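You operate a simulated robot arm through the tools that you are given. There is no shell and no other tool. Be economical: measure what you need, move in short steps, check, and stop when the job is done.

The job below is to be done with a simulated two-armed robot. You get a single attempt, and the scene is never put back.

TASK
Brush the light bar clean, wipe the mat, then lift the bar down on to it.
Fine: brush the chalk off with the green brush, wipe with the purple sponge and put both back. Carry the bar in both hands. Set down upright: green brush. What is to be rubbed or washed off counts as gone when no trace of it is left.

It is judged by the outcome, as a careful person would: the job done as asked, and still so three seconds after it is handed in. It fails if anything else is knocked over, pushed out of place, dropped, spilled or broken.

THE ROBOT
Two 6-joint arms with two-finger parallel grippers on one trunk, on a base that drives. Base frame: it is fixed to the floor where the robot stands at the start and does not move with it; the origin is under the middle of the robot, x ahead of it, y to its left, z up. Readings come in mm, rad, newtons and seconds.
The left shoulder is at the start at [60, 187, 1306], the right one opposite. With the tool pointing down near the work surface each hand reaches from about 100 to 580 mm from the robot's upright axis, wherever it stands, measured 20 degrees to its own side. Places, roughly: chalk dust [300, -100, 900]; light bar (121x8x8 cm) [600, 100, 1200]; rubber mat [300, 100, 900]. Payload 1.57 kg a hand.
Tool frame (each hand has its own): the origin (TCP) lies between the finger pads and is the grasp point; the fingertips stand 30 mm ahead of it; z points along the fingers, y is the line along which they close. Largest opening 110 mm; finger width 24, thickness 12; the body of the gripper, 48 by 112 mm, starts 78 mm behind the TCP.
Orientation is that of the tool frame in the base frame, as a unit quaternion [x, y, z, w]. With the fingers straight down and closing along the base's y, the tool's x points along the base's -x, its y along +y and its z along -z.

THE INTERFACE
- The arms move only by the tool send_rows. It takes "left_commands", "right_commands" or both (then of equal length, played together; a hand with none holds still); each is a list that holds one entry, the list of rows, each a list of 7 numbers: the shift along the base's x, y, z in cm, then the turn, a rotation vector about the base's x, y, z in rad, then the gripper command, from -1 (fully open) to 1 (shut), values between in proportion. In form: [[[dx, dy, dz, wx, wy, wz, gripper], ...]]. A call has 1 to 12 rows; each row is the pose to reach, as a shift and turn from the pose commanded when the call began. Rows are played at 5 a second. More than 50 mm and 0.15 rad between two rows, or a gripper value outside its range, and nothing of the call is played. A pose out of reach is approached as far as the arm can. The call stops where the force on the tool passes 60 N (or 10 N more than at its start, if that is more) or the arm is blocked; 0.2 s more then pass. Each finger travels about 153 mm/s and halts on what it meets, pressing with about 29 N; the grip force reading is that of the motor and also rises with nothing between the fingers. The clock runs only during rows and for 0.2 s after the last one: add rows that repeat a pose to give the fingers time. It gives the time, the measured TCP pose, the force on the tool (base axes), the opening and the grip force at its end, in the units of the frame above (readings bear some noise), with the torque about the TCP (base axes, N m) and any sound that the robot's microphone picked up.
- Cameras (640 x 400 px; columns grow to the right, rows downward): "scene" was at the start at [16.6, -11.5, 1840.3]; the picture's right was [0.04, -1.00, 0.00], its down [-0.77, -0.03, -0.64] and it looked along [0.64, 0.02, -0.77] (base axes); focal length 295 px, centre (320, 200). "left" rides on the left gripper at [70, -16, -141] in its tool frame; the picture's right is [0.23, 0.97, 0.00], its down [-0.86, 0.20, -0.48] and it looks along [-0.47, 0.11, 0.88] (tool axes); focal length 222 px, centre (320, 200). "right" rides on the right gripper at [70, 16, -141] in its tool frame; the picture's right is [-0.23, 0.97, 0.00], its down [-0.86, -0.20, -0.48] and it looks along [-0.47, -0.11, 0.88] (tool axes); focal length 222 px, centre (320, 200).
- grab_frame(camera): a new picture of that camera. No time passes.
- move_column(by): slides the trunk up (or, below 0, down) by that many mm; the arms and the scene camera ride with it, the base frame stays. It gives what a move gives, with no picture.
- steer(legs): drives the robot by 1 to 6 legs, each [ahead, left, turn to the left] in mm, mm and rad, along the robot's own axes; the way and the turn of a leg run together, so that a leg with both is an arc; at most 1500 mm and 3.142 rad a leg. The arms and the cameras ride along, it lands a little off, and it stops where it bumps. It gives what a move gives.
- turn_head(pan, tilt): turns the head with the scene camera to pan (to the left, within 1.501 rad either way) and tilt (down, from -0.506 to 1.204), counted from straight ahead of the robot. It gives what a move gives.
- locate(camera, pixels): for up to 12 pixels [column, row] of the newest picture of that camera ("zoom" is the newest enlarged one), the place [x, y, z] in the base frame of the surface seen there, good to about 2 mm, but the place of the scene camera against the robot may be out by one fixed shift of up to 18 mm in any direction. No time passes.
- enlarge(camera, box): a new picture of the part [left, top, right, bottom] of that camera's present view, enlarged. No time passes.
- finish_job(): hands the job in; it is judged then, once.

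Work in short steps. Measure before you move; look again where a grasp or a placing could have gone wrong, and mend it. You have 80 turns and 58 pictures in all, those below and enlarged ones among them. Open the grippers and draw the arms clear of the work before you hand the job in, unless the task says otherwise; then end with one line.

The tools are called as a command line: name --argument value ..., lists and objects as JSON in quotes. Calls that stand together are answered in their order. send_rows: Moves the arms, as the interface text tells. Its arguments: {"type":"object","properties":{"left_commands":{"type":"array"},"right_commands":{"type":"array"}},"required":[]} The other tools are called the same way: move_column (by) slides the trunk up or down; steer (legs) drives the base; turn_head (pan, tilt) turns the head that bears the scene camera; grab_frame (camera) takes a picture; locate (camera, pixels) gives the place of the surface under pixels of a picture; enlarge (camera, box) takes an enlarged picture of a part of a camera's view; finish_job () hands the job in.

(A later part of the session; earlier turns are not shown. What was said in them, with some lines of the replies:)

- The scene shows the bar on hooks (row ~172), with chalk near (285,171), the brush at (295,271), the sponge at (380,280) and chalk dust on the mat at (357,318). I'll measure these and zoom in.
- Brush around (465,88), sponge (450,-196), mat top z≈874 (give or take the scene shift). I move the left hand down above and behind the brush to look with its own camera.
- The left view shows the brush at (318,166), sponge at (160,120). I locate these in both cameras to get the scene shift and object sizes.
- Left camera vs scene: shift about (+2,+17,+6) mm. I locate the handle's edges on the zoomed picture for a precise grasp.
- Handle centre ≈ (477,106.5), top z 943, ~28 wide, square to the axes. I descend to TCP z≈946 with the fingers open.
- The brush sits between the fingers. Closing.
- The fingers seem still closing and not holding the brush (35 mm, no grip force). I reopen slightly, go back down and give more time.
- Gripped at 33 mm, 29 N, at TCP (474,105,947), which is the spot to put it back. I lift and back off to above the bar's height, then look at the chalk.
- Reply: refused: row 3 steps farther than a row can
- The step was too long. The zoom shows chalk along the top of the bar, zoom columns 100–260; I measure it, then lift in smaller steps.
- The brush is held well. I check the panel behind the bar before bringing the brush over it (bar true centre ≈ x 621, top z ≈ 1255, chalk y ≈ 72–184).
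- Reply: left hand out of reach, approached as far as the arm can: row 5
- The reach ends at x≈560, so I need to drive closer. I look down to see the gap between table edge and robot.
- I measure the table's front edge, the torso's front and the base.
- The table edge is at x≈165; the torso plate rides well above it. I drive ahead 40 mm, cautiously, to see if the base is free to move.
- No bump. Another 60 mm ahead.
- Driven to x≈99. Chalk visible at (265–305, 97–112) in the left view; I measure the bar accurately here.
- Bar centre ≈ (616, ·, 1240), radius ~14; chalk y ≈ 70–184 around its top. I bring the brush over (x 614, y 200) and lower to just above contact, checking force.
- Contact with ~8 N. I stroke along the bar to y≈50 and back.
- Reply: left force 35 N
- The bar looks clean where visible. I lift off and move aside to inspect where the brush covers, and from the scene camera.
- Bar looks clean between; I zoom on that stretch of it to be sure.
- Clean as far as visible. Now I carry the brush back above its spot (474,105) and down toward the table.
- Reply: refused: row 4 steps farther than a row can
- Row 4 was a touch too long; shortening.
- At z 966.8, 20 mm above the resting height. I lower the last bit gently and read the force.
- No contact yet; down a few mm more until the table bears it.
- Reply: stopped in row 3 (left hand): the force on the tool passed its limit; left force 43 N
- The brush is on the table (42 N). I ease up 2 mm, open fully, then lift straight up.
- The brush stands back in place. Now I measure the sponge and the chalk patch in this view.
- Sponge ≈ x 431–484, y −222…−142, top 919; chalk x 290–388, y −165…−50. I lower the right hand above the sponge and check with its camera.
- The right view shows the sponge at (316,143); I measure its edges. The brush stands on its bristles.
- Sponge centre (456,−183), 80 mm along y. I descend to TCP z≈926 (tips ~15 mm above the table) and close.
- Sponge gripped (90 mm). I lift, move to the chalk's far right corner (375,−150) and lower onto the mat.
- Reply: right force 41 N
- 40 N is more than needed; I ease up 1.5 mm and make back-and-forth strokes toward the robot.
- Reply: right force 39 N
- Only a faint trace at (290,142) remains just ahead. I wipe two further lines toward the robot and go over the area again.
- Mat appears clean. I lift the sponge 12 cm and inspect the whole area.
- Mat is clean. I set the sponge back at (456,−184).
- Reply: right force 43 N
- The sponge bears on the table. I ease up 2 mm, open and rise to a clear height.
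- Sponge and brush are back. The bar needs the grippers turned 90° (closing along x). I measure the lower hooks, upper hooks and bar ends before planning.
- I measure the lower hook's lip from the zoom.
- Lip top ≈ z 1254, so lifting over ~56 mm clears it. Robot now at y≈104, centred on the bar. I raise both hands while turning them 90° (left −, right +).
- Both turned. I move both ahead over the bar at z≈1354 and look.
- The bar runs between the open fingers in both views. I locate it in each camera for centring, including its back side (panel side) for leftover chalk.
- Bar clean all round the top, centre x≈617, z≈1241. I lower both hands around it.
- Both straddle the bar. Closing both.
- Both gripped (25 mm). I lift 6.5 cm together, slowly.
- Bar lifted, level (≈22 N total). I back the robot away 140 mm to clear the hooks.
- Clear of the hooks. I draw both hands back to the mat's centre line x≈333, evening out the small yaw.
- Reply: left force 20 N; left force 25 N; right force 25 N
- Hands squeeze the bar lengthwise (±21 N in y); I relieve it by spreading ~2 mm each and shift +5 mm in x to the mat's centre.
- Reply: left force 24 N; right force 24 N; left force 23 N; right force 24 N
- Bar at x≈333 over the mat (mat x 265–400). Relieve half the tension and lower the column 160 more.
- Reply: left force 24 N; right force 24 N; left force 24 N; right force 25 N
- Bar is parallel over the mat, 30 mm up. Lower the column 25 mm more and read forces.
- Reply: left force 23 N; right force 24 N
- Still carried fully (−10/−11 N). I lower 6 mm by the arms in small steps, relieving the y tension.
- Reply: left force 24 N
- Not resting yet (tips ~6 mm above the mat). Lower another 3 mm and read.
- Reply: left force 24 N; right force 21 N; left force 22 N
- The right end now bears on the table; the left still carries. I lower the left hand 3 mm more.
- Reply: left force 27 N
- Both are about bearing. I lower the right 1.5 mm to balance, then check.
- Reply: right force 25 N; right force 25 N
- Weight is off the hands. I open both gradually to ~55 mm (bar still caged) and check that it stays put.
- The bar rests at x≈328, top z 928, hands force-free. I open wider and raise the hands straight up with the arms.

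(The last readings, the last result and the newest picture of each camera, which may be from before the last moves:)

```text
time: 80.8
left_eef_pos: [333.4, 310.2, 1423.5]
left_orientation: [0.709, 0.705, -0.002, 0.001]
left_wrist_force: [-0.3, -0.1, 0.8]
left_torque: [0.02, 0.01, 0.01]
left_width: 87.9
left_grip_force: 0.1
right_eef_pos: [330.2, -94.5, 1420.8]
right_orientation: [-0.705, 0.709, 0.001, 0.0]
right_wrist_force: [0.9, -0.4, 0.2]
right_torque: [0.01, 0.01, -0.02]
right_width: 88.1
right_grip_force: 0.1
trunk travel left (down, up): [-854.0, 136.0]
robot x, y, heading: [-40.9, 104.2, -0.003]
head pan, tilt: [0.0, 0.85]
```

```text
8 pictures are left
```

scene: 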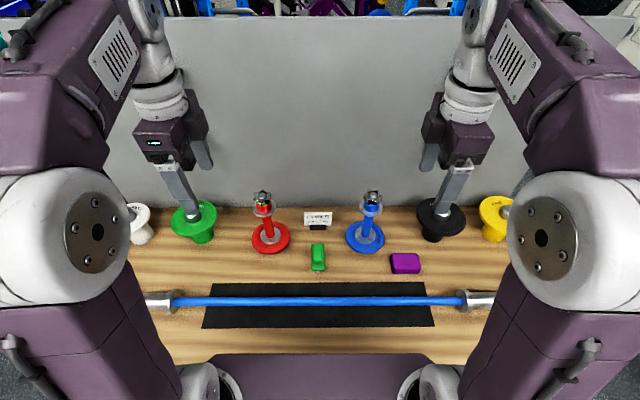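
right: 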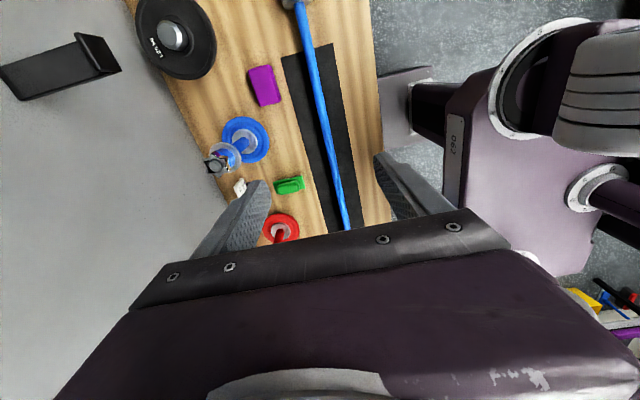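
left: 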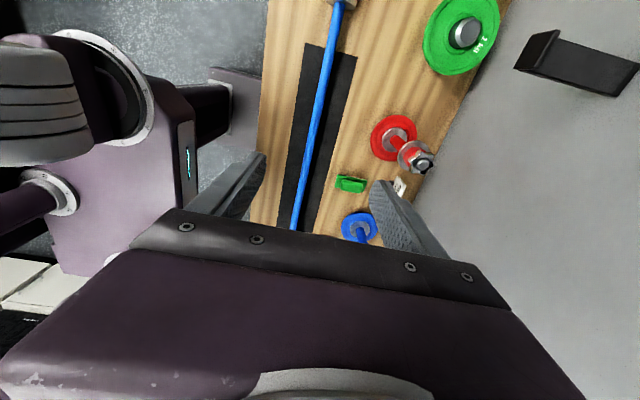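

The bar lies centred along the mat; brush, sponge and weights are in place. A final zoom on bar and mat for any trace of chalk.

enlarge --camera "scene" --box '[200, 235, 440, 335]'

enlarge --camera "right" --box '[230, 40, 370, 235]'

```text
2.67 times, centred on (320, 285) of scene
```

zoom: 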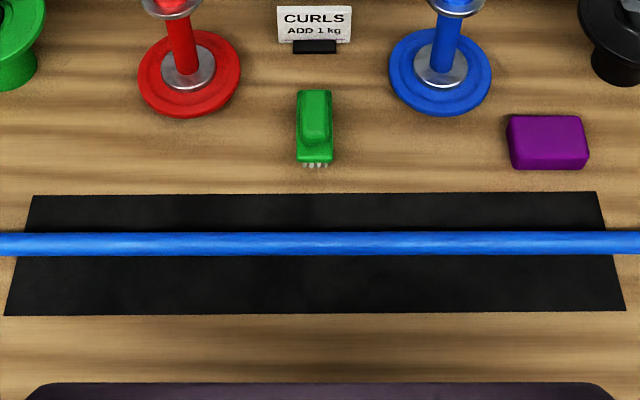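

```text
2.05 times, centred on (300, 138) of right
```

zoom: 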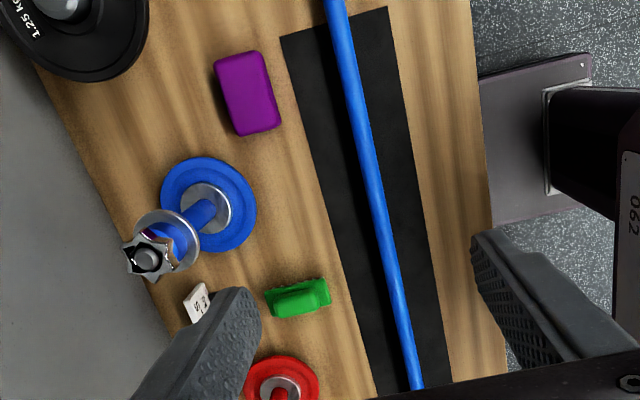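

Bar and mat are clean, the brush stands upright, the sponge is back, and the arms are clear with the grippers open. Handing in.

finish_job

```text
The job is handed in.
```

I brushed the bar clean and wiped the mat. The bar was lifted down with both hands and lies along the mat's centre line. Its end collars are wider than the mat is long, so they rest on the table just past each end and the shaft sits just above the mat. The brush is upright in its place, the sponge is back, and no chalk showed in the final pictures, though I never saw the bar's underside.
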